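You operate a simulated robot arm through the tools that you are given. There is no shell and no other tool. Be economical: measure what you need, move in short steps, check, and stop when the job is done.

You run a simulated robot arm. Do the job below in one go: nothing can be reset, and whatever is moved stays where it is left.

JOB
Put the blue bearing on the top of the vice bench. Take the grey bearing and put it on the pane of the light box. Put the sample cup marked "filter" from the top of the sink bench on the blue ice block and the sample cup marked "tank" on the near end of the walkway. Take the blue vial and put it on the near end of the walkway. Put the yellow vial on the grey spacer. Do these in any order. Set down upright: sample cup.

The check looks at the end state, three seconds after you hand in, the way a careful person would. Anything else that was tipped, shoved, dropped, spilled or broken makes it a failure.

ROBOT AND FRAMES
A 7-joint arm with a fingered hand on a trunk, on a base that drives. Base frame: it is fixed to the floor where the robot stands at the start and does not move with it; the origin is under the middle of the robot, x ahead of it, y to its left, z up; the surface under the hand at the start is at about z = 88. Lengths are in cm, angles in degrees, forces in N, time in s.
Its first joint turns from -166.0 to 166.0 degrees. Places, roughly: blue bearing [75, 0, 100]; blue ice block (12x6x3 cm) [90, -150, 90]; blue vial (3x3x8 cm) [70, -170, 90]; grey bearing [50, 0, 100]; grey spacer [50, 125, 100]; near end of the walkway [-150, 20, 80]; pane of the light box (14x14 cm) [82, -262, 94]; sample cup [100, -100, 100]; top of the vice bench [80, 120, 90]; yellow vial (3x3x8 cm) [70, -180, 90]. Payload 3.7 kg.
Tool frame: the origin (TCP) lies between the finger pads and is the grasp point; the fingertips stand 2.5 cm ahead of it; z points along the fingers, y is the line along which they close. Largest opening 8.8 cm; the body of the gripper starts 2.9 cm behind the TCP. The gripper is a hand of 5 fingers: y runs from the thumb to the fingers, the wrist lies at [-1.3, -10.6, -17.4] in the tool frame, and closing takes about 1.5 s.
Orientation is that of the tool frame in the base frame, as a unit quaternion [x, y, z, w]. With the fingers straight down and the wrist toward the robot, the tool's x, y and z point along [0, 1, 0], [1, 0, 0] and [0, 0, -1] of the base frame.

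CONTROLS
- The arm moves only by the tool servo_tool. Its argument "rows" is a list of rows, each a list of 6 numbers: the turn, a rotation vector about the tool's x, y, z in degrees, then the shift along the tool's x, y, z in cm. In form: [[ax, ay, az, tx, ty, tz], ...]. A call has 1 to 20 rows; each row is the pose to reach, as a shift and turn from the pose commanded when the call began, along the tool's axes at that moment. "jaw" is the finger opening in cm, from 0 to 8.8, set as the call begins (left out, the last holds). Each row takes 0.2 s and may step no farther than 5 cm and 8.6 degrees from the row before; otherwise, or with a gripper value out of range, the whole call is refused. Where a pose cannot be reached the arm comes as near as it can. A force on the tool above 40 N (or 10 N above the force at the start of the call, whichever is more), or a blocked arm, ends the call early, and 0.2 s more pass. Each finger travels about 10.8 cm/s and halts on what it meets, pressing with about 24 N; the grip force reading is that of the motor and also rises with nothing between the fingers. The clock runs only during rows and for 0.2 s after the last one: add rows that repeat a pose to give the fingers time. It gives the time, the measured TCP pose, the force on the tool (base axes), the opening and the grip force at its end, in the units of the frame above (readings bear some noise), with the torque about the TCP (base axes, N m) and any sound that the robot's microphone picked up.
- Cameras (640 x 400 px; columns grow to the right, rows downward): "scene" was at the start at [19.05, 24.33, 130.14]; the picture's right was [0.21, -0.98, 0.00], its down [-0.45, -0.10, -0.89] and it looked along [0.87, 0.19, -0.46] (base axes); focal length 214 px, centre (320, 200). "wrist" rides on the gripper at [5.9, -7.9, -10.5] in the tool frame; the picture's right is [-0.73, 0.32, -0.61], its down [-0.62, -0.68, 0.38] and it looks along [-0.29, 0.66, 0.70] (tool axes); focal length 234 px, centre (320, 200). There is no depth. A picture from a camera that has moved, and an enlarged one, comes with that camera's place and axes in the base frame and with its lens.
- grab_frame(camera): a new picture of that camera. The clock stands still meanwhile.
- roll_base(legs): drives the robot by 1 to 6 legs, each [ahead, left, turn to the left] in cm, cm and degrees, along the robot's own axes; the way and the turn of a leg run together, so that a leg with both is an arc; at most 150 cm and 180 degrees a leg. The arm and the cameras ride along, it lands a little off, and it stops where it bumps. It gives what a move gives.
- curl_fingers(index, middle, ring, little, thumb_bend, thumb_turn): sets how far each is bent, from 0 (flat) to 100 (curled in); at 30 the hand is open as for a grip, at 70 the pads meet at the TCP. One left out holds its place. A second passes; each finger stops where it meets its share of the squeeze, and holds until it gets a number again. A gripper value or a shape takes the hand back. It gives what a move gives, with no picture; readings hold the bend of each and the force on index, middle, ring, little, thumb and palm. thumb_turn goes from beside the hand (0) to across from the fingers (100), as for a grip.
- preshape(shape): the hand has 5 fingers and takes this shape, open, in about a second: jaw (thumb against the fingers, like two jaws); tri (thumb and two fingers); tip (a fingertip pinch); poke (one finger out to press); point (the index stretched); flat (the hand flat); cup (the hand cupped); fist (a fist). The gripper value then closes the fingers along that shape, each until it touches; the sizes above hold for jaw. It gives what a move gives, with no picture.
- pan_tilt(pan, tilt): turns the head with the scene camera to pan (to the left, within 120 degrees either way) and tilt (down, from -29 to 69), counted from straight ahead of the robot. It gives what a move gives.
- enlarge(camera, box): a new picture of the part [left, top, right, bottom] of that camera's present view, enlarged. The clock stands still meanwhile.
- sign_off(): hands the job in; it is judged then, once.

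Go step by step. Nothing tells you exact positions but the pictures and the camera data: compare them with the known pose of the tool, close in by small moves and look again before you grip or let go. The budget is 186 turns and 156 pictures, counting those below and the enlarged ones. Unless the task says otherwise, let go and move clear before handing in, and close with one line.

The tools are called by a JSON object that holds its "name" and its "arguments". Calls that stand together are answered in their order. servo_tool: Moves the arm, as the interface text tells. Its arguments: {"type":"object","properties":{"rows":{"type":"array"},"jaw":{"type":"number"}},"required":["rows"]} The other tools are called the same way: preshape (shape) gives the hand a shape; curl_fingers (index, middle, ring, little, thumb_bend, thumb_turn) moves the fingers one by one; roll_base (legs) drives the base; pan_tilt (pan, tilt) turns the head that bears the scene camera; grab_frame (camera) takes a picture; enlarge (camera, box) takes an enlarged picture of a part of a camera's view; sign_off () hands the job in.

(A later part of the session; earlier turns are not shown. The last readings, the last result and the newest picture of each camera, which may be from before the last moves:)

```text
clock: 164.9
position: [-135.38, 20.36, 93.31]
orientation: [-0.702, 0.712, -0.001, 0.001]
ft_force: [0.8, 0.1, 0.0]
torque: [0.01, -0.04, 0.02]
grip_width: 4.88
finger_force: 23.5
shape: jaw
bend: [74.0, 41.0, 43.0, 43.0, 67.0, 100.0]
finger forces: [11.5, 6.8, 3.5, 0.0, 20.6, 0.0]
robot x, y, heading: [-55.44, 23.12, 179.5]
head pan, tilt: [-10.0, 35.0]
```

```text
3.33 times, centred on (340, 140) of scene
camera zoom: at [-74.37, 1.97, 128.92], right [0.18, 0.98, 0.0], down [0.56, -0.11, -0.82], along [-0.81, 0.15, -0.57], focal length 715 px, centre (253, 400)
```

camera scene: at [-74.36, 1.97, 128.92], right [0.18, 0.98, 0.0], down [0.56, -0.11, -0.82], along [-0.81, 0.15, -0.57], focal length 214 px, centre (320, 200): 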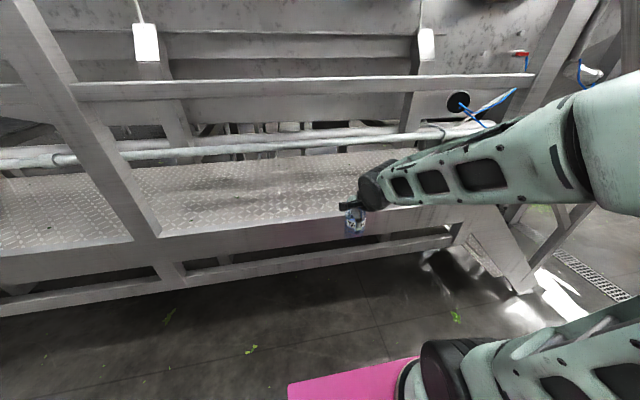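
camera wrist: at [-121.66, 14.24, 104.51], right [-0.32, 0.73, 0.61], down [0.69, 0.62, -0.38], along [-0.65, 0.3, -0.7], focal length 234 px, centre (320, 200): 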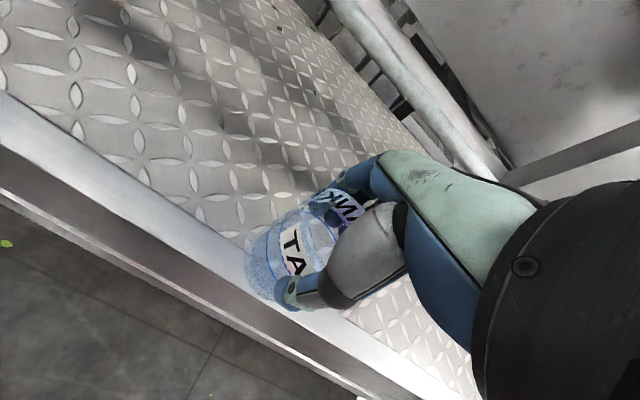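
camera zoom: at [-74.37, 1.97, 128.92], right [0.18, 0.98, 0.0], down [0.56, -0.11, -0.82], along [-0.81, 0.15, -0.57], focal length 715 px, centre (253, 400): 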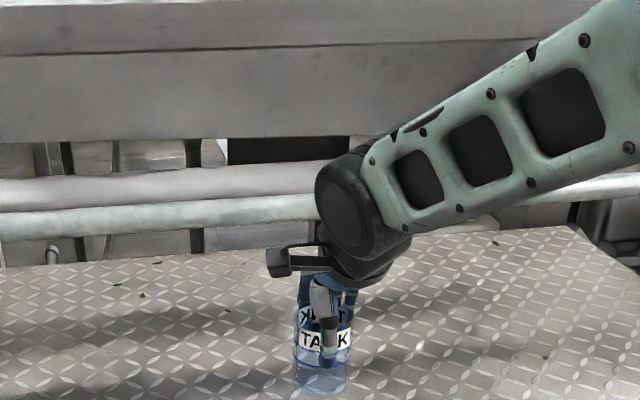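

{"name": "servo_tool", "arguments": {"rows": [[0, 0, 0, 0, 0, 0.2], [0, 0, 0, 0, 0, 0.4], [0, 0, 0, 0, 0, 0.6], [0, 0, 0, 0, 0, 0.6]]}}

{"name": "servo_tool", "arguments": {"rows": [[0, 0, 0, 0, 0, 0.15], [0, 0, 0, 0, 0, 0.3], [0, 0, 0, 0, 0, 0.3]]}}

{"name": "pan_tilt", "arguments": {"pan": -10, "tilt": 45}}

{"name": "enlarge", "arguments": {"camera": "scene", "box": [300, 80, 380, 180]}}

```text
clock: 165.9
position: [-135.62, 20.43, 92.67]
orientation: [-0.703, 0.711, -0.001, 0.0]
ft_force: [-0.9, 0.5, -0.2]
torque: [-0.01, 0.01, -0.01]
grip_width: 4.89
finger_force: 23.5
shape: jaw
bend: [74.0, 41.0, 43.0, 43.0, 67.0, 100.0]
finger forces: [11.5, 6.8, 3.5, 0.0, 20.8, 0.1]
robot x, y, heading: [-55.75, 22.7, 179.4]
head pan, tilt: [-10.0, 35.0]
```

```text
clock: 166.7
position: [-135.36, 20.46, 92.56]
orientation: [-0.703, 0.711, 0.001, 0.0]
ft_force: [-0.2, 0.3, 0.0]
torque: [0.0, 0.03, 0.01]
grip_width: 4.89
finger_force: 23.6
shape: jaw
bend: [74.0, 41.0, 43.0, 43.0, 67.0, 100.0]
finger forces: [11.5, 6.8, 3.6, 0.0, 20.7, 0.0]
robot x, y, heading: [-55.59, 22.93, 179.4]
head pan, tilt: [-10.0, 35.0]
```

```text
clock: 167.4
position: [-135.46, 20.27, 92.49]
orientation: [-0.704, 0.711, 0.0, 0.001]
ft_force: [-0.1, 0.7, -0.6]
torque: [-0.01, 0.01, 0.02]
grip_width: 4.91
finger_force: 24.2
shape: jaw
bend: [74.0, 41.0, 43.0, 43.0, 67.0, 100.0]
finger forces: [11.6, 6.8, 3.7, 0.1, 20.7, 0.0]
robot x, y, heading: [-55.51, 22.92, 179.6]
head pan, tilt: [-10.0, 45.0]
```

```text
4.00 times, centred on (340, 130) of scene
camera zoom: at [-73.7, 1.84, 127.44], right [0.18, 0.98, 0.0], down [0.69, -0.13, -0.71], along [-0.7, 0.13, -0.71], focal length 858 px, centre (240, 480)
```

zoom: 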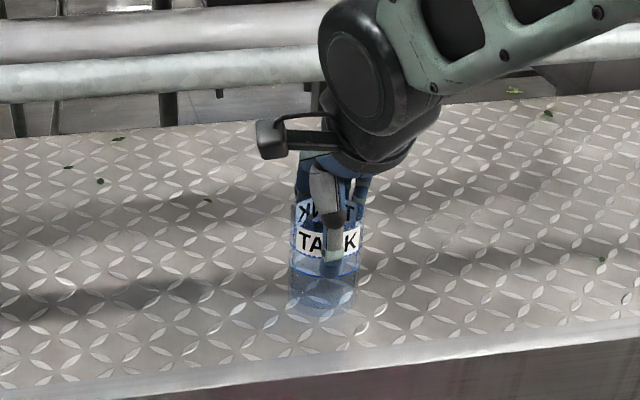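

Not touching yet. I'll continue lowering in small calls.

{"name": "servo_tool", "arguments": {"rows": [[0, 0, 0, 0, 0, 0.25], [0, 0, 0, 0, 0, 0.5], [0, 0, 0, 0, 0, 0.5]]}}

{"name": "servo_tool", "arguments": {"rows": [[0, 0, 0, 0, 0, 0.2], [0, 0, 0, 0, 0, 0.4], [0, 0, 0, 0, 0, 0.4]]}}

```text
clock: 168.2
position: [-135.49, 20.37, 92.01]
orientation: [-0.703, 0.711, 0.0, 0.001]
ft_force: [-0.6, 1.1, 0.1]
torque: [0.01, -0.02, 0.01]
grip_width: 4.91
finger_force: 24.3
shape: jaw
bend: [74.0, 41.0, 43.0, 43.0, 67.0, 100.0]
finger forces: [11.5, 6.8, 3.6, 0.1, 20.6, 0.0]
robot x, y, heading: [-55.62, 22.82, 179.2]
head pan, tilt: [-10.0, 45.0]
```

```text
clock: 169.0
position: [-135.53, 20.41, 91.62]
orientation: [-0.704, 0.711, 0.0, -0.001]
ft_force: [0.1, 0.0, -0.5]
torque: [0.03, -0.03, 0.04]
grip_width: 4.88
finger_force: 24.1
shape: jaw
bend: [74.0, 41.0, 43.0, 43.0, 67.0, 100.0]
finger forces: [11.5, 6.8, 3.5, 0.0, 20.6, 0.1]
robot x, y, heading: [-55.76, 22.67, 179.3]
head pan, tilt: [-10.0, 45.0]
```

{"name": "servo_tool", "arguments": {"rows": [[0, 0, 0, 0, 0, 0.2], [0, 0, 0, 0, 0, 0.4], [0, 0, 0, 0, 0, 0.4]]}}

{"name": "enlarge", "arguments": {"camera": "wrist", "box": [180, 140, 400, 340]}}

```text
clock: 169.8
position: [-135.52, 20.36, 91.2]
orientation: [-0.703, 0.711, 0.0, 0.0]
ft_force: [-0.1, 1.0, 0.4]
torque: [-0.03, 0.02, 0.01]
grip_width: 4.91
finger_force: 24.0
shape: jaw
bend: [74.0, 41.0, 43.0, 43.0, 67.0, 100.0]
finger forces: [11.5, 6.8, 3.6, 0.1, 20.7, 0.0]
robot x, y, heading: [-55.71, 23.23, 179.3]
head pan, tilt: [-10.0, 45.0]
```

```text
2.00 times, centred on (290, 240) of wrist
camera zoom: at [-127.68, 14.32, 101.73], right [-0.32, 0.73, 0.61], down [0.69, 0.62, -0.38], along [-0.65, 0.3, -0.7], focal length 468 px, centre (380, 120)
```

zoom: 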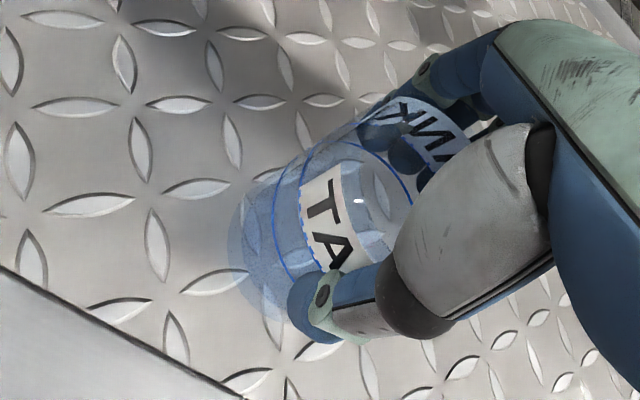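

{"name": "servo_tool", "arguments": {"rows": [[0, 0, 0, 0, 0, 0.2], [0, 0, 0, 0, 0, 0.4], [0, 0, 0, 0, 0, 0.4]]}}

```text
clock: 170.6
position: [-135.49, 20.36, 90.92]
orientation: [-0.704, 0.71, -0.001, 0.0]
ft_force: [0.0, 0.0, -0.7]
torque: [0.0, 0.02, -0.01]
grip_width: 4.9
finger_force: 24.2
shape: jaw
bend: [74.0, 41.0, 43.0, 43.0, 67.0, 100.0]
finger forces: [11.6, 6.8, 3.5, 0.1, 20.7, 0.0]
robot x, y, heading: [-55.72, 23.24, 179.4]
head pan, tilt: [-10.0, 45.0]
```

{"name": "servo_tool", "arguments": {"rows": [[0, 0, 0, 0, 0, 0.2], [0, 0, 0, 0, 0, 0.45], [0, 0, 0, 0, 0, 0.45]]}}

{"name": "servo_tool", "arguments": {"rows": [[0, 0, 0, 0, 0, 0.2], [0, 0, 0, 0, 0, 0.3], [0, 0, 0, 0, 0, 0.3]]}}

```text
clock: 171.4
position: [-135.52, 20.42, 90.5]
orientation: [-0.703, 0.711, 0.001, -0.001]
ft_force: [0.2, 1.6, 23.8]
torque: [0.09, 0.05, 0.0]
grip_width: 4.9
finger_force: 23.8
shape: jaw
bend: [74.0, 41.0, 43.0, 43.0, 67.0, 100.0]
finger forces: [12.3, 8.0, 4.5, 0.1, 23.8, 0.0]
robot x, y, heading: [-55.47, 23.23, 179.6]
head pan, tilt: [-10.0, 45.0]
```

```text
clock: 172.2
position: [-135.42, 20.2, 90.26]
orientation: [-0.704, 0.71, 0.0, -0.001]
ft_force: [-2.4, -0.4, 37.0]
torque: [0.12, 0.18, -0.01]
grip_width: 4.91
finger_force: 23.8
shape: jaw
bend: [74.0, 40.0, 42.0, 43.0, 67.0, 100.0]
finger forces: [13.8, 8.7, 5.3, 0.0, 23.7, 0.0]
robot x, y, heading: [-55.64, 23.18, 179.2]
head pan, tilt: [-10.0, 45.0]
```

Contact was at about 90.6. I'll back off and release.

{"name": "servo_tool", "arguments": {"rows": [[0, 0, 0, 0, 0, -0.2], [0, 0, 0, 0, 0, -0.4], [0, 0, 0, 0, 0, -0.4]]}}

{"name": "servo_tool", "arguments": {"rows": [[0, 0, 0, 0, 0, 0], [0, 0, 0, 0, 0, 0], [0, 0, 0, 0, 0, 0], [0, 0, 0, 0, 0, 0], [0, 0, 0, 0, 0, 0], [0, 0, 0, 0, 0, 0], [0, 0, 0, 0, 0, 0]], "jaw": 8.6}}

{"name": "enlarge", "arguments": {"camera": "wrist", "box": [180, 140, 400, 340]}}

{"name": "enlarge", "arguments": {"camera": "scene", "box": [280, 40, 420, 180]}}

```text
clock: 173.0
position: [-135.32, 20.22, 90.39]
orientation: [-0.703, 0.711, -0.001, 0.001]
ft_force: [-3.9, -1.3, 11.0]
torque: [-0.04, 0.13, 0.05]
grip_width: 4.89
finger_force: 23.5
shape: jaw
bend: [74.0, 40.0, 42.0, 43.0, 68.0, 99.0]
finger forces: [13.7, 7.8, 4.1, 0.0, 21.3, 0.0]
robot x, y, heading: [-55.55, 22.56, 179.3]
head pan, tilt: [-10.0, 45.0]
```

```text
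clock: 174.6
position: [-135.57, 20.26, 90.51]
orientation: [-0.703, 0.711, 0.0, 0.0]
ft_force: [0.2, 0.1, -0.1]
torque: [0.01, -0.01, 0.01]
grip_width: 8.53
finger_force: 0.0
shape: jaw
bend: [31.0, 31.0, 30.0, 30.0, 31.0, 98.0]
finger forces: [0.0, 0.0, 0.0, 0.0, 0.1, 0.1]
robot x, y, heading: [-55.66, 22.74, 179.4]
head pan, tilt: [-10.0, 45.0]
```

```text
2.00 times, centred on (290, 240) of wrist
camera zoom: at [-127.71, 14.33, 100.96], right [-0.32, 0.73, 0.61], down [0.69, 0.62, -0.38], along [-0.65, 0.3, -0.7], focal length 468 px, centre (380, 120)
```

zoom: 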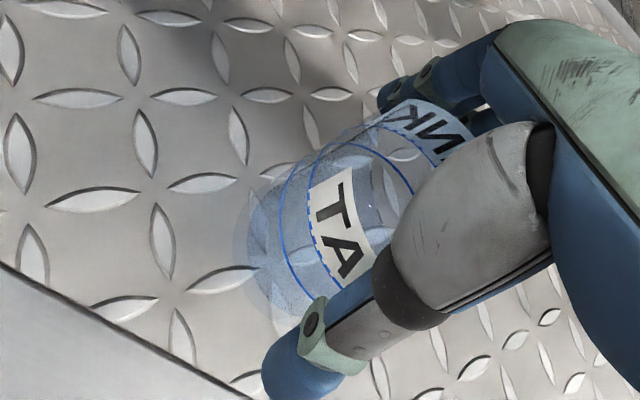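

```text
2.86 times, centred on (350, 110) of scene
camera zoom: at [-73.7, 1.84, 127.44], right [0.18, 0.98, 0.0], down [0.7, -0.13, -0.71], along [-0.69, 0.13, -0.71], focal length 613 px, centre (234, 457)
```

zoom: 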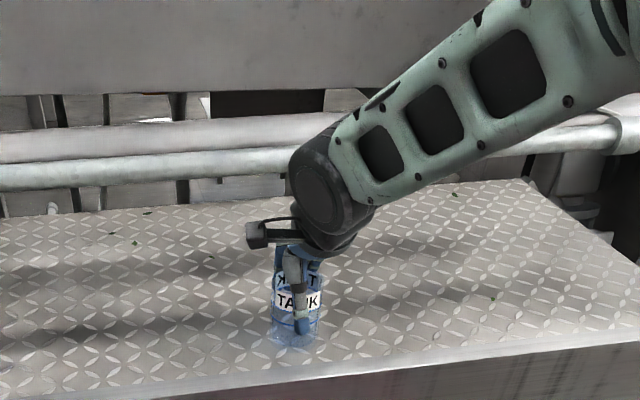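

TANK stands free on the deck at z≈83.6. With the rail above, I'll slide the hand sideways off the cup, then retreat.

{"name": "servo_tool", "arguments": {"rows": [[0, 0, 0, 0, 0, -1], [0, 0, 0, 3, 0, -1.5], [0, 0, 0, 6.5, 0, -1.5], [0, 0, 0, 10, 0, -1.5], [0, 0, 0, 12, 0, -1.5], [0, 0, 0, 12, -4, -1.5], [0, 0, 0, 12, -8, -1.5], [0, 0, 0, 12, -12, -1.5], [0, 0, 0, 12, -16, -1.5], [0, 0, 0, 12, -20, -1.5], [0, 0, 0, 12, -24, -4], [0, 0, 0, 12, -28, -8], [0, 0, 0, 12, -30, -12], [0, 0, 0, 12, -31, -16], [0, 0, 0, 12, -32, -20], [0, 0, 0, 8, -33, -23]]}}

{"name": "enlarge", "arguments": {"camera": "scene", "box": [240, 40, 460, 240]}}

```text
refused: row 12 steps farther than a row can; nothing moved
```

```text
2.00 times, centred on (350, 140) of scene
camera zoom: at [-73.7, 1.84, 127.44], right [0.18, 0.98, 0.0], down [0.7, -0.13, -0.71], along [-0.69, 0.13, -0.71], focal length 429 px, centre (260, 320)
```

zoom: 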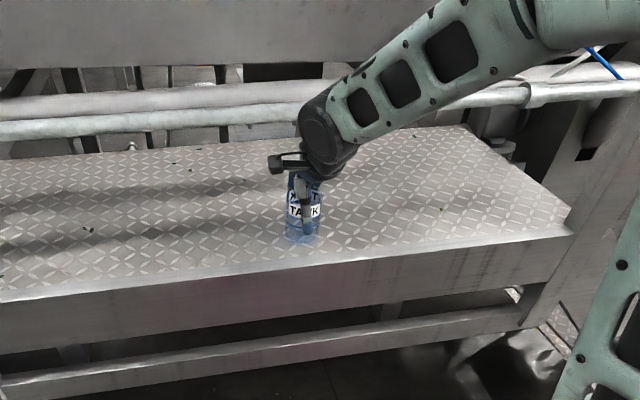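

{"name": "servo_tool", "arguments": {"rows": [[0, 0, 0, 0, 0, -1], [0, 0, 0, 3, 0, -1.5], [0, 0, 0, 6.5, 0, -1.5], [0, 0, 0, 10, 0, -1.5], [0, 0, 0, 12, 0, -1.5], [0, 0, 0, 12, -4, -1.5], [0, 0, 0, 12, -8, -1.5], [0, 0, 0, 12, -12, -1.5], [0, 0, 0, 12, -16, -1.5], [0, 0, 0, 12, -20, -1.5], [0, 0, 0, 12, -24, -3], [0, 0, 0, 12, -27, -6.5], [0, 0, 0, 12, -30, -10], [0, 0, 0, 12, -31, -14], [0, 0, 0, 12, -32, -18], [0, 0, 0, 12, -33, -22]]}}

{"name": "grab_frame", "arguments": {"camera": "scene"}}

```text
clock: 178.0
position: [-102.47, 8.1, 112.63]
orientation: [-0.703, 0.711, -0.001, 0.001]
ft_force: [-0.2, 0.1, 0.4]
torque: [0.01, 0.01, 0.01]
grip_width: 8.57
finger_force: 0.1
shape: jaw
bend: [31.0, 30.0, 30.0, 30.0, 31.0, 98.0]
finger forces: [0.0, 0.0, 0.1, 0.0, 0.0, 0.0]
robot x, y, heading: [-55.87, 22.75, 179.6]
head pan, tilt: [-10.0, 45.0]
```

```text
50 pictures are left
camera scene: at [-73.7, 1.84, 127.44], right [0.18, 0.98, 0.0], down [0.7, -0.13, -0.71], along [-0.69, 0.13, -0.71], focal length 214 px, centre (320, 200)
```

scene: 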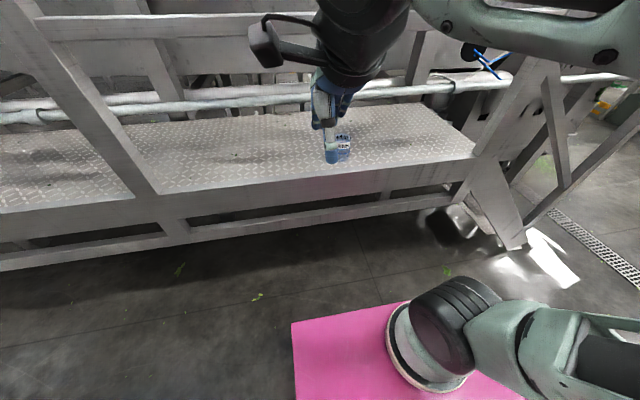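

TANK is standing on the walkway. I'll drive back to the vial rack.

{"name": "roll_base", "arguments": {"legs": [[-18, 0, 0], [0, 150, 0], [0, 0, 180], [0, -38, 0], [42, 0, 0]]}}

{"name": "pan_tilt", "arguments": {"pan": 0, "tilt": 40}}

{"name": "grab_frame", "arguments": {"camera": "scene"}}

```text
clock: 198.0
position: [47.53, -152.21, 112.56]
orientation: [0.719, 0.695, 0.0, 0.0]
ft_force: [-0.5, 0.2, -0.2]
torque: [0.0, -0.02, 0.01]
grip_width: 8.57
finger_force: 0.2
shape: jaw
bend: [31.0, 30.0, 30.0, 30.0, 31.0, 98.0]
finger forces: [0.0, 0.1, 0.0, 0.0, 0.0, 0.0]
robot x, y, heading: [0.2, -165.94, -2.0]
head pan, tilt: [-10.0, 45.0]
```

```text
clock: 198.7
position: [47.69, -152.06, 112.44]
orientation: [0.719, 0.695, 0.0, 0.0]
ft_force: [-1.0, -0.4, -0.2]
torque: [-0.03, 0.02, 0.01]
grip_width: 8.55
finger_force: 0.0
shape: jaw
bend: [31.0, 30.0, 30.0, 30.0, 31.0, 98.0]
finger forces: [0.0, 0.0, 0.0, 0.0, 0.0, 0.1]
robot x, y, heading: [0.18, -165.62, -1.8]
head pan, tilt: [0.0, 40.0]
```

```text
49 pictures are left
camera scene: at [19.78, -144.12, 128.16], right [-0.03, -1.0, 0.0], down [-0.64, 0.02, -0.77], along [0.77, -0.03, -0.64], focal length 214 px, centre (320, 200)
```

scene: 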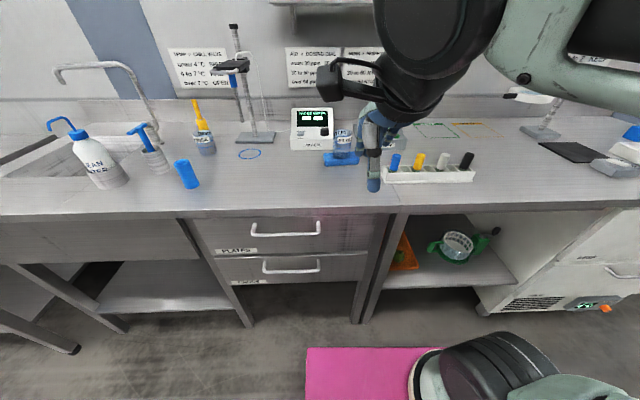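

{"name": "roll_base", "arguments": {"legs": [[0, 0, 1.9]]}}

{"name": "enlarge", "arguments": {"camera": "scene", "box": [360, 130, 480, 220]}}

```text
clock: 199.5
position: [47.2, -150.54, 112.67]
orientation: [0.707, 0.707, 0.0, -0.001]
ft_force: [0.3, -0.3, -0.1]
torque: [-0.01, 0.01, -0.02]
grip_width: 8.56
finger_force: 0.0
shape: jaw
bend: [31.0, 30.0, 30.0, 30.0, 31.0, 98.0]
finger forces: [0.0, 0.0, 0.1, 0.0, 0.0, 0.0]
robot x, y, heading: [0.67, -165.43, -0.1]
head pan, tilt: [0.0, 40.0]
```

```text
4.44 times, centred on (420, 175) of scene
camera zoom: at [19.03, -143.49, 128.16], right [0.0, -1.0, 0.0], down [-0.64, 0.0, -0.77], along [0.77, 0.0, -0.64], focal length 953 px, centre (-124, 311)
```

zoom: 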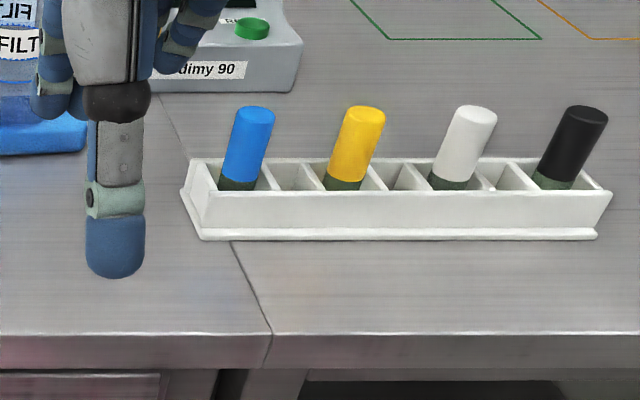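

The blue vial cap is at about (75.2,-168.4) and yellow at (75.2,-175.6), with tops near z 98. I'll move above blue.

{"name": "servo_tool", "arguments": {"rows": [[0, 0, 0, -4.5, 1, 0], [0, 0, 0, -9, 2, 0], [0, 0, 0, -13.5, 3, 0], [0, 0, 0, -17.9, 5, 0], [0, 0, 0, -17.9, 10, 0], [0, 0, 0, -17.9, 15, 0], [0, 0, 0, -17.9, 20, 0], [0, 0, 0, -17.9, 24, 2], [0, 0, 0, -17.9, 28, 4], [0, 0, 0, -17.9, 28, 7], [0, 0, 0, -17.9, 28, 7]], "jaw": 6}}

{"name": "enlarge", "arguments": {"camera": "wrist", "box": [160, 140, 440, 380]}}

{"name": "enlarge", "arguments": {"camera": "scene", "box": [360, 110, 480, 220]}}

```text
clock: 201.9
position: [75.18, -168.33, 105.46]
orientation: [0.707, 0.707, 0.0, 0.001]
ft_force: [-0.2, -0.4, -0.6]
torque: [0.0, 0.0, -0.04]
grip_width: 6.05
finger_force: 0.0
shape: jaw
bend: [28.0, 38.0, 34.0, 35.0, 59.0, 99.0]
finger forces: [0.1, 0.0, 0.0, 0.1, 0.0, 0.1]
robot x, y, heading: [0.3, -166.03, -0.1]
head pan, tilt: [0.0, 40.0]
```

```text
1.67 times, centred on (300, 260) of wrist
camera zoom: at [67.2, -162.59, 116.05], right [0.32, -0.73, 0.61], down [-0.68, -0.62, -0.38], along [0.66, -0.29, -0.7], focal length 390 px, centre (353, 100)
```

zoom: 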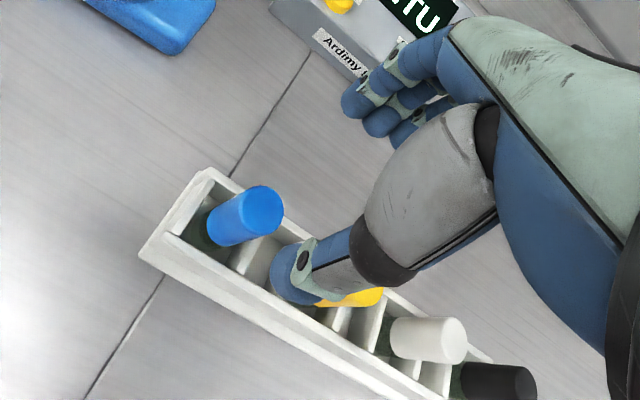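

```text
3.64 times, centred on (420, 165) of scene
camera zoom: at [19.04, -143.49, 128.16], right [0.0, -1.0, 0.0], down [-0.64, 0.0, -0.77], along [0.77, 0.0, -0.64], focal length 780 px, centre (-44, 327)
```

zoom: 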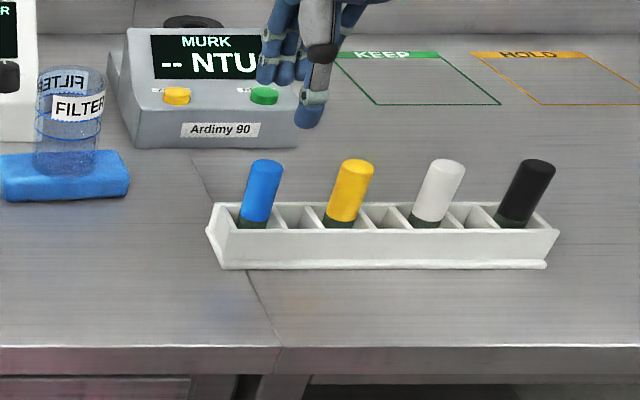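

I refined blue to (74.5,-168.0) with its top at 98.7. I'll lower around the cap.

{"name": "servo_tool", "arguments": {"rows": [[0, 0, 0, 0.25, -0.7, 2], [0, 0, 0, 0.25, -0.7, 4], [0, 0, 0, 0.25, -0.7, 6], [0, 0, 0, 0.25, -0.7, 7.5], [0, 0, 0, 0.25, -0.7, 8.3], [0, 0, 0, 0.25, -0.7, 8.3]]}}

{"name": "enlarge", "arguments": {"camera": "wrist", "box": [160, 120, 440, 380]}}

{"name": "enlarge", "arguments": {"camera": "scene", "box": [370, 110, 470, 210]}}

```text
clock: 203.3
position: [74.44, -168.23, 97.18]
orientation: [0.707, 0.707, 0.0, 0.0]
ft_force: [0.1, 0.4, 0.6]
torque: [0.02, 0.0, -0.02]
grip_width: 6.01
finger_force: 0.1
shape: jaw
bend: [28.0, 38.0, 34.0, 35.0, 59.0, 99.0]
finger forces: [0.0, 0.1, 0.0, 0.1, 0.1, 0.1]
robot x, y, heading: [0.09, -165.76, -0.2]
head pan, tilt: [0.0, 40.0]
```

```text
1.54 times, centred on (300, 250) of wrist
camera zoom: at [66.6, -162.39, 107.72], right [0.32, -0.73, 0.61], down [-0.68, -0.62, -0.38], along [0.66, -0.29, -0.7], focal length 360 px, centre (351, 123)
```

zoom: 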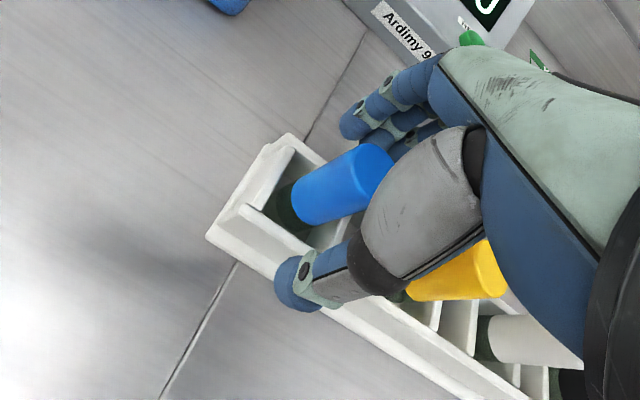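

```text
4.00 times, centred on (420, 160) of scene
camera zoom: at [19.04, -143.49, 128.16], right [0.0, -1.0, 0.0], down [-0.64, 0.0, -0.77], along [0.77, 0.0, -0.64], focal length 858 px, centre (-80, 360)
```

zoom: 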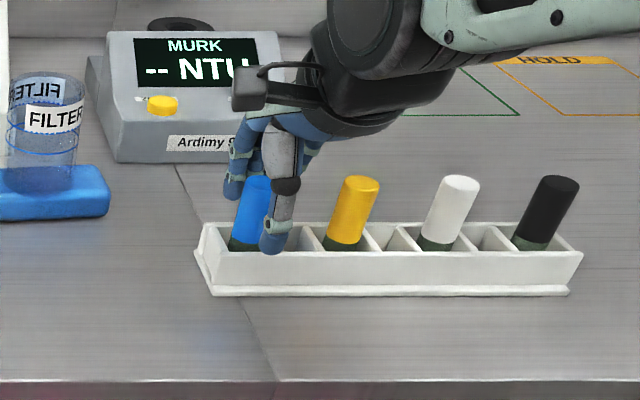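

Aligned to within 3 mm. I'll nudge and close.

{"name": "servo_tool", "arguments": {"rows": [[0, 0, 0, 0.3, 0, 0], [0, 0, 0, 0.3, 0, 0]]}}

{"name": "servo_tool", "arguments": {"rows": [[0, 0, 0, 0, 0, 0], [0, 0, 0, 0, 0, 0], [0, 0, 0, 0, 0, 0], [0, 0, 0, 0, 0, 0], [0, 0, 0, 0, 0, 0], [0, 0, 0, 0, 0, 0], [0, 0, 0, 0, 0, 0], [0, 0, 0, 0, 0, 0]], "jaw": 2.2}}

{"name": "enlarge", "arguments": {"camera": "wrist", "box": [160, 120, 440, 380]}}

```text
clock: 203.9
position: [74.49, -167.92, 97.3]
orientation: [0.707, 0.707, -0.001, 0.0]
ft_force: [0.1, -0.6, -0.1]
torque: [-0.01, 0.02, 0.01]
grip_width: 6.03
finger_force: 0.0
shape: jaw
bend: [28.0, 38.0, 34.0, 35.0, 59.0, 99.0]
finger forces: [0.0, 0.0, 0.0, 0.0, 0.0, 0.0]
robot x, y, heading: [0.48, -166.01, -0.0]
head pan, tilt: [0.0, 40.0]
```

```text
clock: 205.7
position: [74.54, -167.88, 97.23]
orientation: [0.707, 0.708, 0.0, 0.0]
ft_force: [0.6, 0.8, 0.1]
torque: [-0.01, 0.0, -0.02]
grip_width: 2.22
finger_force: 0.1
shape: jaw
bend: [74.0, 56.0, 54.0, 50.0, 74.0, 100.0]
finger forces: [0.0, 0.1, 0.0, 0.0, 0.0, 0.0]
robot x, y, heading: [0.64, -165.84, 0.1]
head pan, tilt: [0.0, 40.0]
```

```text
1.54 times, centred on (300, 250) of wrist
camera zoom: at [66.58, -162.09, 107.73], right [0.32, -0.73, 0.61], down [-0.68, -0.62, -0.38], along [0.66, -0.29, -0.7], focal length 360 px, centre (351, 123)
```

zoom: 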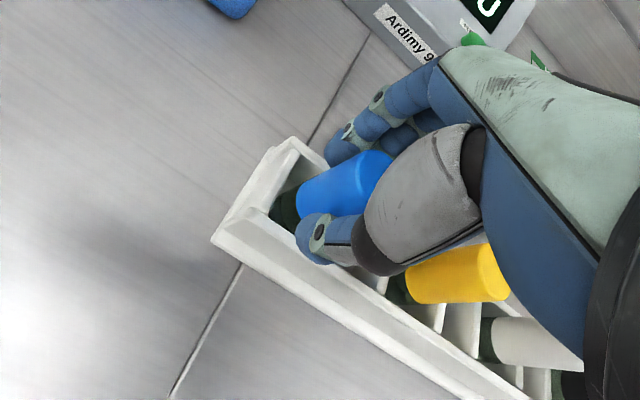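

No contact yet, so the cap is slimmer than I thought. I'll close further.

{"name": "servo_tool", "arguments": {"rows": [[0, 0, 0, 0, 0, 0], [0, 0, 0, 0, 0, 0], [0, 0, 0, 0, 0, 0], [0, 0, 0, 0, 0, 0], [0, 0, 0, 0, 0, 0], [0, 0, 0, 0, 0, 0]], "jaw": 0.8}}

{"name": "enlarge", "arguments": {"camera": "wrist", "box": [160, 120, 440, 380]}}

```text
clock: 207.1
position: [74.59, -167.85, 97.25]
orientation: [0.707, 0.707, -0.001, 0.0]
ft_force: [-0.6, 0.2, 0.1]
torque: [-0.02, 0.04, 0.0]
grip_width: 1.39
finger_force: 24.0
shape: jaw
bend: [72.0, 59.0, 68.0, 68.0, 74.0, 100.0]
finger forces: [13.4, 8.4, 0.1, 0.0, 21.7, 0.1]
robot x, y, heading: [0.45, -165.76, 0.1]
head pan, tilt: [0.0, 40.0]
```

```text
1.54 times, centred on (300, 250) of wrist
camera zoom: at [66.59, -162.09, 107.73], right [0.32, -0.73, 0.61], down [-0.68, -0.62, -0.38], along [0.66, -0.29, -0.7], focal length 360 px, centre (351, 123)
```

zoom: 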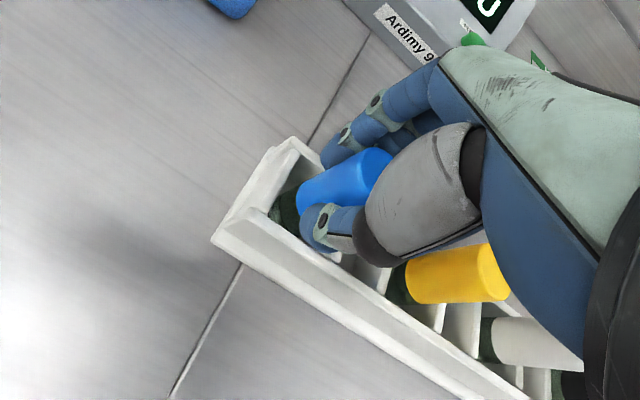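

It has a firm grip with thumb, index and middle. I'll lift slowly.

{"name": "servo_tool", "arguments": {"rows": [[0, 0, 0, 0, 0, -1], [0, 0, 0, 0, 0, -2.5], [0, 0, 0, 0, 0, -4.5], [0, 0, 0, 0, 0, -8], [0, 0, 0, 0, 0, -12], [0, 0, 0, 0, 0, -16], [0, 0, 0, 0, 0, -16]]}}

{"name": "grab_frame", "arguments": {"camera": "wrist"}}

{"name": "enlarge", "arguments": {"camera": "scene", "box": [350, 60, 490, 210]}}

```text
clock: 208.7
position: [74.33, -167.88, 113.32]
orientation: [0.708, 0.707, 0.0, 0.0]
ft_force: [0.1, 0.2, 0.6]
torque: [-0.01, 0.0, -0.01]
grip_width: 1.42
finger_force: 24.2
shape: jaw
bend: [72.0, 59.0, 68.0, 68.0, 74.0, 100.0]
finger forces: [13.8, 8.6, 0.0, 0.0, 21.7, 0.0]
robot x, y, heading: [0.38, -165.89, 0.1]
head pan, tilt: [0.0, 40.0]
```

```text
41 pictures are left
camera wrist: at [66.53, -162.11, 123.83], right [0.32, -0.73, 0.61], down [-0.68, -0.62, -0.38], along [0.66, -0.29, -0.7], focal length 234 px, centre (320, 200)
```

wrist: 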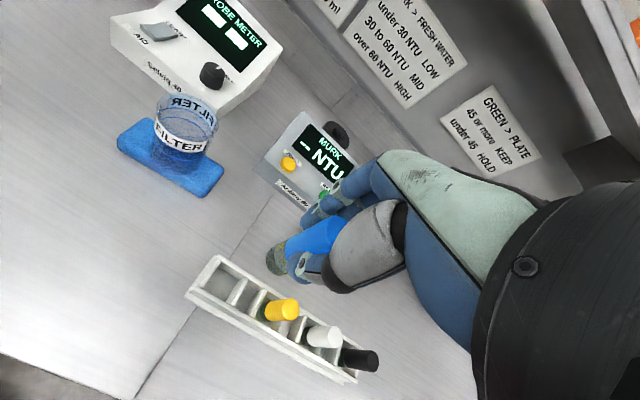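

```text
2.67 times, centred on (420, 135) of scene
camera zoom: at [19.04, -143.49, 128.16], right [0.0, -1.0, 0.0], down [-0.64, 0.0, -0.77], along [0.77, 0.0, -0.64], focal length 572 px, centre (53, 373)
```

zoom: 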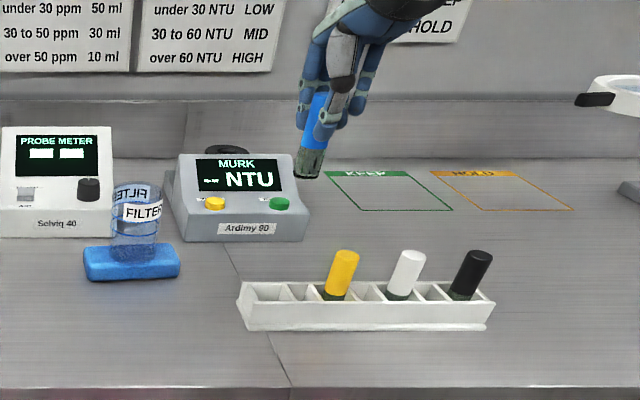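

The blue vial is held upright. I'll retract and drive to the walkway, a bit further along than TANK.

{"name": "servo_tool", "arguments": {"rows": [[0, 0, 0, 0, -4.5, 0], [0, 0, 0, 0, -9, 0], [0, 0, 0, 0, -13.5, 0], [0, 0, 0, 0, -18, 0], [0, 0, 0, 0, -22, 0], [0, 0, 0, 0, -25, 0]]}}

{"name": "roll_base", "arguments": {"legs": [[-40, 0, 0], [0, 0, 180], [0, -140, 0], [0, -66, 0], [16, 0, 0]]}}

{"name": "pan_tilt", "arguments": {"pan": 0, "tilt": 40}}

{"name": "grab_frame", "arguments": {"camera": "scene"}}

```text
clock: 210.1
position: [49.45, -167.86, 113.02]
orientation: [0.707, 0.707, -0.001, 0.0]
ft_force: [0.5, 0.8, 0.2]
torque: [0.0, -0.01, 0.01]
grip_width: 1.4
finger_force: 24.2
shape: jaw
bend: [72.0, 59.0, 68.0, 68.0, 74.0, 100.0]
finger forces: [13.8, 8.6, 0.0, 0.1, 21.8, 0.1]
robot x, y, heading: [0.29, -165.71, -0.0]
head pan, tilt: [0.0, 40.0]
```

```text
clock: 230.7
position: [-96.23, 43.98, 113.06]
orientation: [-0.694, 0.72, 0.0, 0.001]
ft_force: [0.1, 0.5, 0.2]
torque: [0.0, 0.02, 0.0]
grip_width: 1.4
finger_force: 24.1
shape: jaw
bend: [72.0, 59.0, 68.0, 68.0, 75.0, 100.0]
finger forces: [12.6, 9.9, 0.1, 0.0, 21.0, 0.0]
robot x, y, heading: [-47.54, 40.09, 177.8]
head pan, tilt: [0.0, 40.0]
```

```text
clock: 231.2
position: [-96.19, 43.99, 113.11]
orientation: [-0.694, 0.72, 0.0, 0.0]
ft_force: [0.8, -0.2, -1.3]
torque: [-0.01, -0.01, 0.0]
grip_width: 1.4
finger_force: 24.3
shape: jaw
bend: [72.0, 59.0, 68.0, 68.0, 75.0, 100.0]
finger forces: [12.6, 9.9, 0.0, 0.0, 21.1, 0.1]
robot x, y, heading: [-47.13, 39.91, 177.7]
head pan, tilt: [0.0, 40.0]
```

```text
39 pictures are left
camera scene: at [-66.48, 18.17, 128.16], right [0.04, 1.0, 0.0], down [0.64, -0.02, -0.77], along [-0.77, 0.03, -0.64], focal length 214 px, centre (320, 200)
```

scene: 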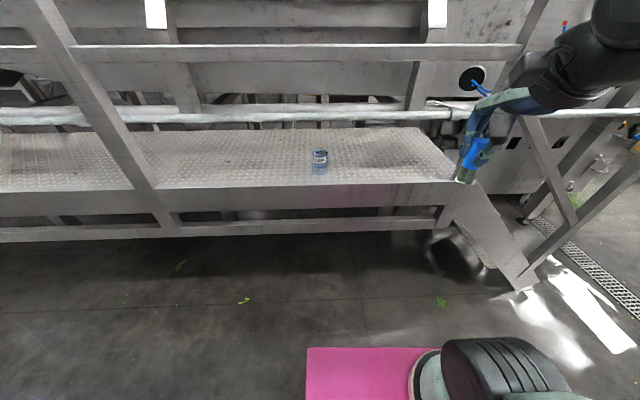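

TANK is still standing. I'll lower outside the edge, then slide the vial in at y≈42.

{"name": "servo_tool", "arguments": {"rows": [[0, 0, 0, 0.5, 1, 4.5], [0, 0, 0, 1, 2, 9], [0, 0, 0, 1.5, 4, 13], [0, 0, 0, 2, 6, 17], [0, 0, 0, 2.5, 9, 19.4], [0, 0, 0, 3, 13, 19.4], [0, 0, 0, 3.5, 17, 19.4], [0, 0, 0, 3.5, 21, 19.4], [0, 0, 0, 3.5, 25, 19.4], [0, 0, 0, 3.5, 29, 19.4], [0, 0, 0, 3.5, 29, 19.4]]}}

{"name": "enlarge", "arguments": {"camera": "scene", "box": [300, 60, 480, 220]}}

{"name": "grab_frame", "arguments": {"camera": "wrist"}}

```text
clock: 233.7
position: [-125.39, 41.6, 93.79]
orientation: [-0.694, 0.72, 0.001, 0.0]
ft_force: [-0.3, 0.7, -0.3]
torque: [0.04, -0.02, 0.0]
grip_width: 1.4
finger_force: 24.0
shape: jaw
bend: [72.0, 59.0, 68.0, 68.0, 75.0, 100.0]
finger forces: [12.9, 10.2, 0.1, 0.0, 20.8, 0.0]
robot x, y, heading: [-47.37, 40.42, 177.6]
head pan, tilt: [0.0, 40.0]
```

```text
2.50 times, centred on (390, 140) of scene
camera zoom: at [-66.48, 18.17, 128.16], right [0.04, 1.0, 0.0], down [0.64, -0.02, -0.77], along [-0.77, 0.03, -0.64], focal length 536 px, centre (145, 350)
```

zoom: 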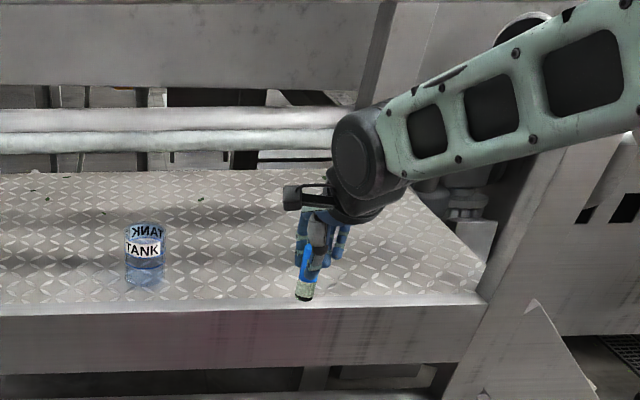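

```text
37 pictures are left
camera wrist: at [-117.74, 35.36, 104.24], right [-0.3, 0.74, 0.61], down [0.71, 0.6, -0.38], along [-0.64, 0.31, -0.7], focal length 234 px, centre (320, 200)
```

wrist: 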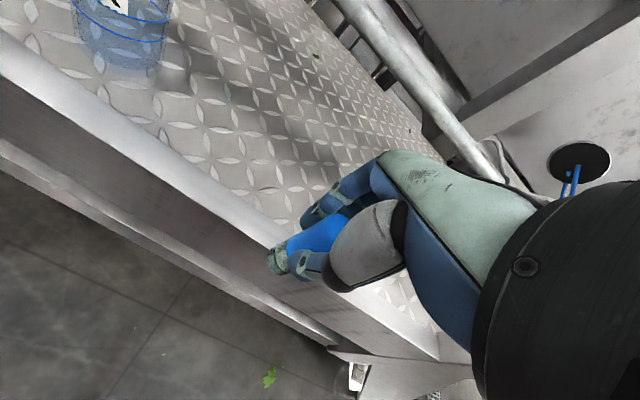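

{"name": "servo_tool", "arguments": {"rows": [[0, 0, 0, 0, 3, 0], [0, 0, 0, 0, 6, 0], [0, 0, 0, 0, 9, 0], [0, 0, 0, 0, 9, 0.5], [0, 0, 0, 0, 9, 1.1], [0, 0, 0, 0, 9, 1.7], [0, 0, 0, 0, 9, 1.7]]}}

{"name": "enlarge", "arguments": {"camera": "scene", "box": [330, 80, 430, 180]}}

```text
clock: 235.2
position: [-134.2, 42.0, 92.0]
orientation: [-0.694, 0.72, 0.0, 0.0]
ft_force: [-0.4, 0.4, -1.1]
torque: [0.0, 0.0, 0.01]
grip_width: 1.39
finger_force: 24.3
shape: jaw
bend: [72.0, 59.0, 68.0, 68.0, 75.0, 100.0]
finger forces: [13.0, 10.2, 0.1, 0.0, 20.8, 0.0]
robot x, y, heading: [-47.35, 39.84, 177.7]
head pan, tilt: [0.0, 40.0]
```

```text
4.00 times, centred on (380, 130) of scene
camera zoom: at [-66.49, 18.17, 128.16], right [0.04, 1.0, 0.0], down [0.64, -0.02, -0.77], along [-0.77, 0.03, -0.64], focal length 858 px, centre (80, 480)
```

zoom: 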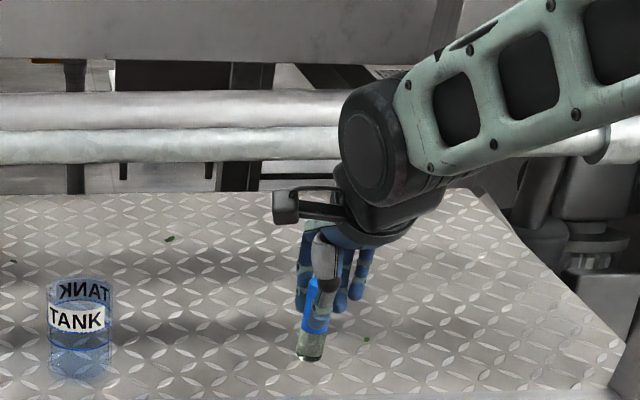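

{"name": "servo_tool", "arguments": {"rows": [[0, 0, 0, 0, 0, 0.5], [0, 0, 0, 0, 0, 1.0], [0, 0, 0, 0, 0, 1.3], [0, 0, 0, 0, 0, 1.3]]}}

{"name": "servo_tool", "arguments": {"rows": [[0, 0, 0, 0, 0, 0.2], [0, 0, 0, 0, 0, 0.35], [0, 0, 0, 0, 0, 0.35]]}}

```text
clock: 236.2
position: [-134.36, 41.89, 90.65]
orientation: [-0.693, 0.721, -0.001, 0.001]
ft_force: [-0.3, 0.0, 0.1]
torque: [-0.01, 0.01, 0.03]
grip_width: 1.38
finger_force: 23.5
shape: jaw
bend: [72.0, 59.0, 68.0, 68.0, 75.0, 100.0]
finger forces: [12.9, 10.3, 0.1, 0.0, 20.8, 0.0]
robot x, y, heading: [-47.02, 39.9, 177.7]
head pan, tilt: [0.0, 40.0]
```

```text
clock: 237.1
position: [-134.37, 41.82, 90.51]
orientation: [-0.694, 0.72, 0.001, -0.001]
ft_force: [2.0, -1.2, 14.4]
torque: [-0.02, 0.01, 0.06]
grip_width: 1.41
finger_force: 24.4
shape: jaw
bend: [73.0, 59.0, 68.0, 68.0, 75.0, 100.0]
finger forces: [13.6, 11.0, 0.0, 0.0, 24.4, 0.1]
robot x, y, heading: [-47.13, 40.13, 177.8]
head pan, tilt: [0.0, 40.0]
```

Contact. I'll ease off slightly and open a little, then check.

{"name": "servo_tool", "arguments": {"rows": [[0, 0, 0, 0, 0, -0.15], [0, 0, 0, 0, 0, -0.15]]}}

{"name": "servo_tool", "arguments": {"rows": [[0, 0, 0, 0, 0, 0], [0, 0, 0, 0, 0, 0], [0, 0, 0, 0, 0, 0], [0, 0, 0, 0, 0, 0], [0, 0, 0, 0, 0, 0]], "jaw": 5}}

{"name": "enlarge", "arguments": {"camera": "wrist", "box": [180, 120, 440, 340]}}

{"name": "enlarge", "arguments": {"camera": "scene", "box": [330, 80, 430, 180]}}

```text
clock: 237.7
position: [-134.28, 42.0, 90.54]
orientation: [-0.693, 0.721, 0.0, 0.0]
ft_force: [0.4, -0.9, 8.6]
torque: [-0.02, 0.04, -0.01]
grip_width: 1.47
finger_force: 24.0
shape: jaw
bend: [73.0, 59.0, 68.0, 68.0, 75.0, 100.0]
finger forces: [13.6, 10.7, 0.0, 0.0, 23.1, 0.0]
robot x, y, heading: [-47.12, 40.02, 177.9]
head pan, tilt: [0.0, 40.0]
```

```text
clock: 238.8
position: [-134.3, 41.98, 90.56]
orientation: [-0.693, 0.721, 0.001, 0.001]
ft_force: [0.0, 0.0, 0.0]
torque: [0.02, 0.02, -0.01]
grip_width: 4.94
finger_force: 0.1
shape: jaw
bend: [74.0, 42.0, 38.0, 44.0, 66.0, 100.0]
finger forces: [0.0, 0.1, 0.0, 0.1, 0.0, 0.0]
robot x, y, heading: [-46.99, 40.17, 177.6]
head pan, tilt: [0.0, 40.0]
```

```text
1.82 times, centred on (310, 230) of wrist
camera zoom: at [-126.72, 35.68, 101.0], right [-0.3, 0.74, 0.61], down [0.71, 0.6, -0.38], along [-0.64, 0.31, -0.7], focal length 426 px, centre (338, 146)
```

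zoom: 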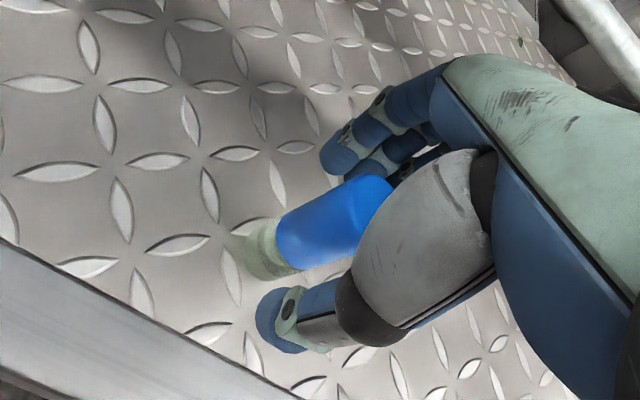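

```text
4.00 times, centred on (380, 130) of scene
camera zoom: at [-66.48, 18.17, 128.16], right [0.04, 1.0, 0.0], down [0.64, -0.02, -0.77], along [-0.77, 0.03, -0.64], focal length 858 px, centre (80, 480)
```

zoom: 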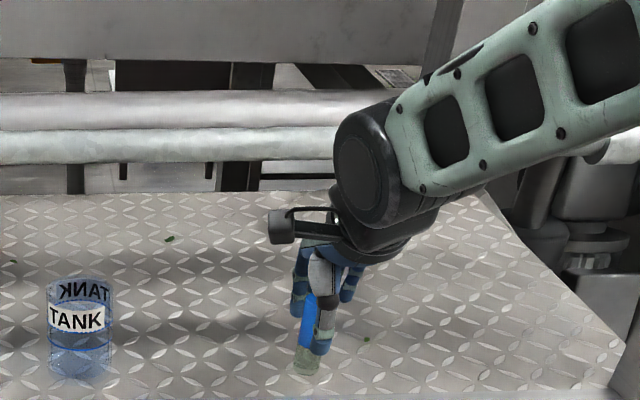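

The vial stands free. I'll open fully, slide sideways and retreat.

{"name": "servo_tool", "arguments": {"rows": [[0, 0, 0, 0, 0, 0], [0, 0, 0, 0, 0, 0], [0, 0, 0, 0, 0, 0], [0, 0, 0, 0, 0, -0.8], [0, 0, 0, 3, 0, -1.5], [0, 0, 0, 6, 0, -1.5], [0, 0, 0, 9, 0, -1.5], [0, 0, 0, 10.5, 0, -1.5], [0, 0, 0, 10.5, -4, -1.5], [0, 0, 0, 10.5, -8, -1.5], [0, 0, 0, 10.5, -12, -1.5], [0, 0, 0, 10.5, -16, -1.5], [0, 0, 0, 10.5, -20, -1.5], [0, 0, 0, 10.5, -24, -3], [0, 0, 0, 10.5, -27, -6.5], [0, 0, 0, 10.5, -30, -10], [0, 0, 0, 10.5, -31, -14], [0, 0, 0, 10.5, -32, -18], [0, 0, 0, 10.5, -33, -22]], "jaw": 8.4}}

{"name": "enlarge", "arguments": {"camera": "scene", "box": [290, 80, 450, 220]}}

```text
clock: 242.8
position: [-101.68, 30.19, 112.68]
orientation: [-0.694, 0.72, 0.0, 0.001]
ft_force: [0.8, 0.5, -0.7]
torque: [0.02, -0.03, 0.0]
grip_width: 8.42
finger_force: 0.1
shape: jaw
bend: [31.0, 31.0, 30.0, 31.0, 31.0, 98.0]
finger forces: [0.1, 0.0, 0.1, 0.0, 0.1, 0.0]
robot x, y, heading: [-47.48, 40.22, 177.9]
head pan, tilt: [0.0, 40.0]
```

```text
2.86 times, centred on (370, 150) of scene
camera zoom: at [-66.49, 18.17, 128.16], right [0.04, 1.0, 0.0], down [0.64, -0.02, -0.77], along [-0.77, 0.03, -0.64], focal length 613 px, centre (177, 343)
```

zoom: 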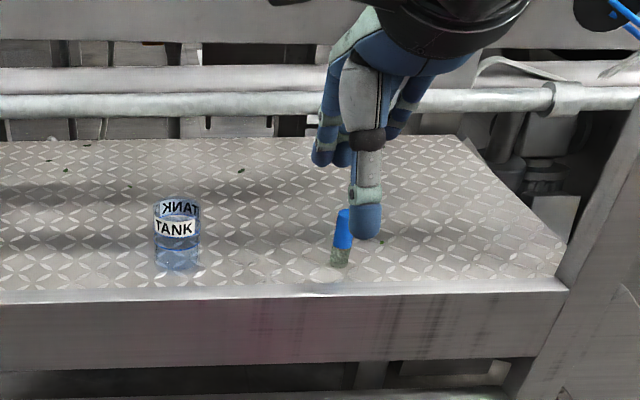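

The blue vial and TANK both stand on the walkway. I'll go back for the yellow vial.

{"name": "roll_base", "arguments": {"legs": [[-10, 0, 2], [0, 150, 0], [0, 62, 0], [0, 0, 180]]}}

```text
clock: 261.5
position: [17.33, -158.92, 112.67]
orientation: [0.701, 0.713, 0.0, 0.0]
ft_force: [-0.4, 0.3, -0.1]
torque: [0.0, -0.03, -0.02]
grip_width: 8.38
finger_force: 0.1
shape: jaw
bend: [31.0, 31.0, 30.0, 31.0, 31.0, 98.0]
finger forces: [0.1, 0.0, 0.1, 0.1, 0.0, 0.0]
robot x, y, heading: [-36.27, -171.82, 1.1]
head pan, tilt: [0.0, 40.0]
```

{"name": "roll_base", "arguments": {"legs": [[37, 0, -1.1]]}}

{"name": "enlarge", "arguments": {"camera": "scene", "box": [340, 110, 480, 220]}}

```text
clock: 263.8
position: [54.4, -159.89, 112.73]
orientation: [0.708, 0.706, 0.0, 0.0]
ft_force: [-0.5, 0.5, 0.1]
torque: [-0.02, 0.01, 0.01]
grip_width: 8.42
finger_force: 0.1
shape: jaw
bend: [31.0, 31.0, 30.0, 31.0, 31.0, 98.0]
finger forces: [0.0, 0.0, 0.1, 0.0, 0.1, 0.1]
robot x, y, heading: [0.23, -171.89, 0.0]
head pan, tilt: [0.0, 40.0]
```

```text
3.64 times, centred on (410, 165) of scene
camera zoom: at [19.04, -149.44, 128.16], right [0.0, -1.0, 0.0], down [-0.64, 0.0, -0.77], along [0.77, 0.0, -0.64], focal length 780 px, centre (-7, 327)
```

zoom: 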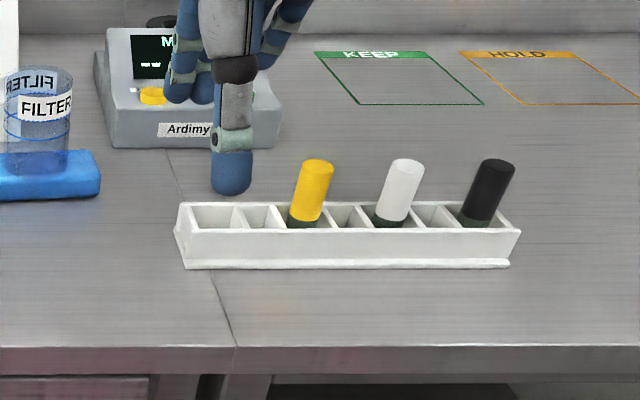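

Yellow is at (74.5,-175.1). I'll move above it.

{"name": "servo_tool", "arguments": {"rows": [[0, 0, 0, -4.5, 1, 0], [0, 0, 0, -9, 2, 0], [0, 0, 0, -13, 4, 0], [0, 0, 0, -15.2, 8, 0], [0, 0, 0, -15.2, 12, 0], [0, 0, 0, -15.2, 16, 0], [0, 0, 0, -15.2, 20.1, 0], [0, 0, 0, -15.2, 20.1, 4], [0, 0, 0, -15.2, 20.1, 7], [0, 0, 0, -15.2, 20.1, 7]], "jaw": 6}}

{"name": "enlarge", "arguments": {"camera": "wrist", "box": [160, 140, 440, 380]}}

```text
clock: 266.0
position: [74.67, -175.22, 105.65]
orientation: [0.708, 0.706, 0.0, -0.001]
ft_force: [-0.1, 0.2, -0.2]
torque: [-0.01, -0.01, 0.02]
grip_width: 6.04
finger_force: 0.0
shape: jaw
bend: [28.0, 38.0, 34.0, 35.0, 59.0, 99.0]
finger forces: [0.0, 0.0, 0.0, 0.0, 0.1, 0.0]
robot x, y, heading: [0.17, -171.83, -0.1]
head pan, tilt: [0.0, 40.0]
```

```text
1.67 times, centred on (300, 260) of wrist
camera zoom: at [66.7, -169.36, 116.09], right [0.32, -0.73, 0.61], down [-0.68, -0.62, -0.38], along [0.66, -0.29, -0.7], focal length 390 px, centre (353, 100)
```

zoom: 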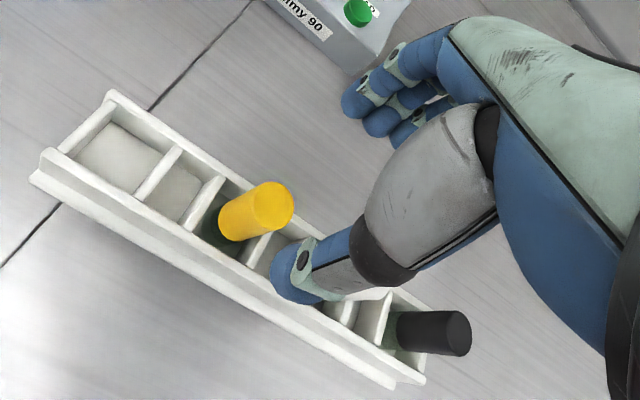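

{"name": "servo_tool", "arguments": {"rows": [[0, 0, 0, 0.1, -0.3, 2], [0, 0, 0, 0.1, -0.3, 4], [0, 0, 0, 0.1, -0.3, 6], [0, 0, 0, 0.1, -0.3, 7.5], [0, 0, 0, 0.1, -0.3, 8.4], [0, 0, 0, 0.1, -0.3, 8.4]]}}

{"name": "enlarge", "arguments": {"camera": "scene", "box": [370, 110, 470, 210]}}

```text
clock: 267.4
position: [74.34, -175.04, 97.2]
orientation: [0.708, 0.706, 0.0, -0.001]
ft_force: [0.6, -0.1, 0.2]
torque: [-0.03, -0.01, 0.05]
grip_width: 6.02
finger_force: 0.1
shape: jaw
bend: [28.0, 38.0, 34.0, 35.0, 59.0, 99.0]
finger forces: [0.0, 0.0, 0.0, 0.1, 0.1, 0.0]
robot x, y, heading: [0.56, -171.9, -0.2]
head pan, tilt: [0.0, 40.0]
```

```text
4.00 times, centred on (420, 160) of scene
camera zoom: at [19.04, -149.44, 128.16], right [0.0, -1.0, 0.0], down [-0.64, 0.0, -0.77], along [0.77, 0.0, -0.64], focal length 858 px, centre (-80, 360)
```

zoom: 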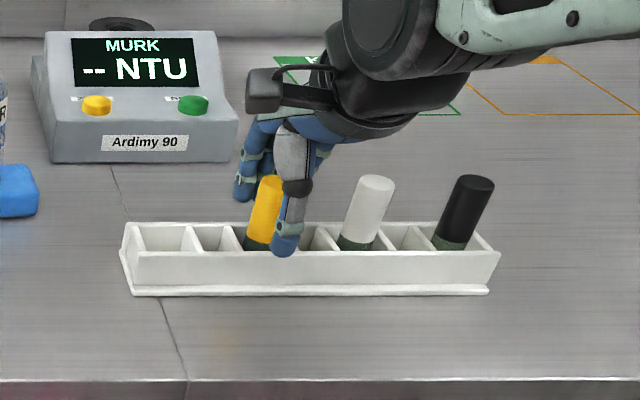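

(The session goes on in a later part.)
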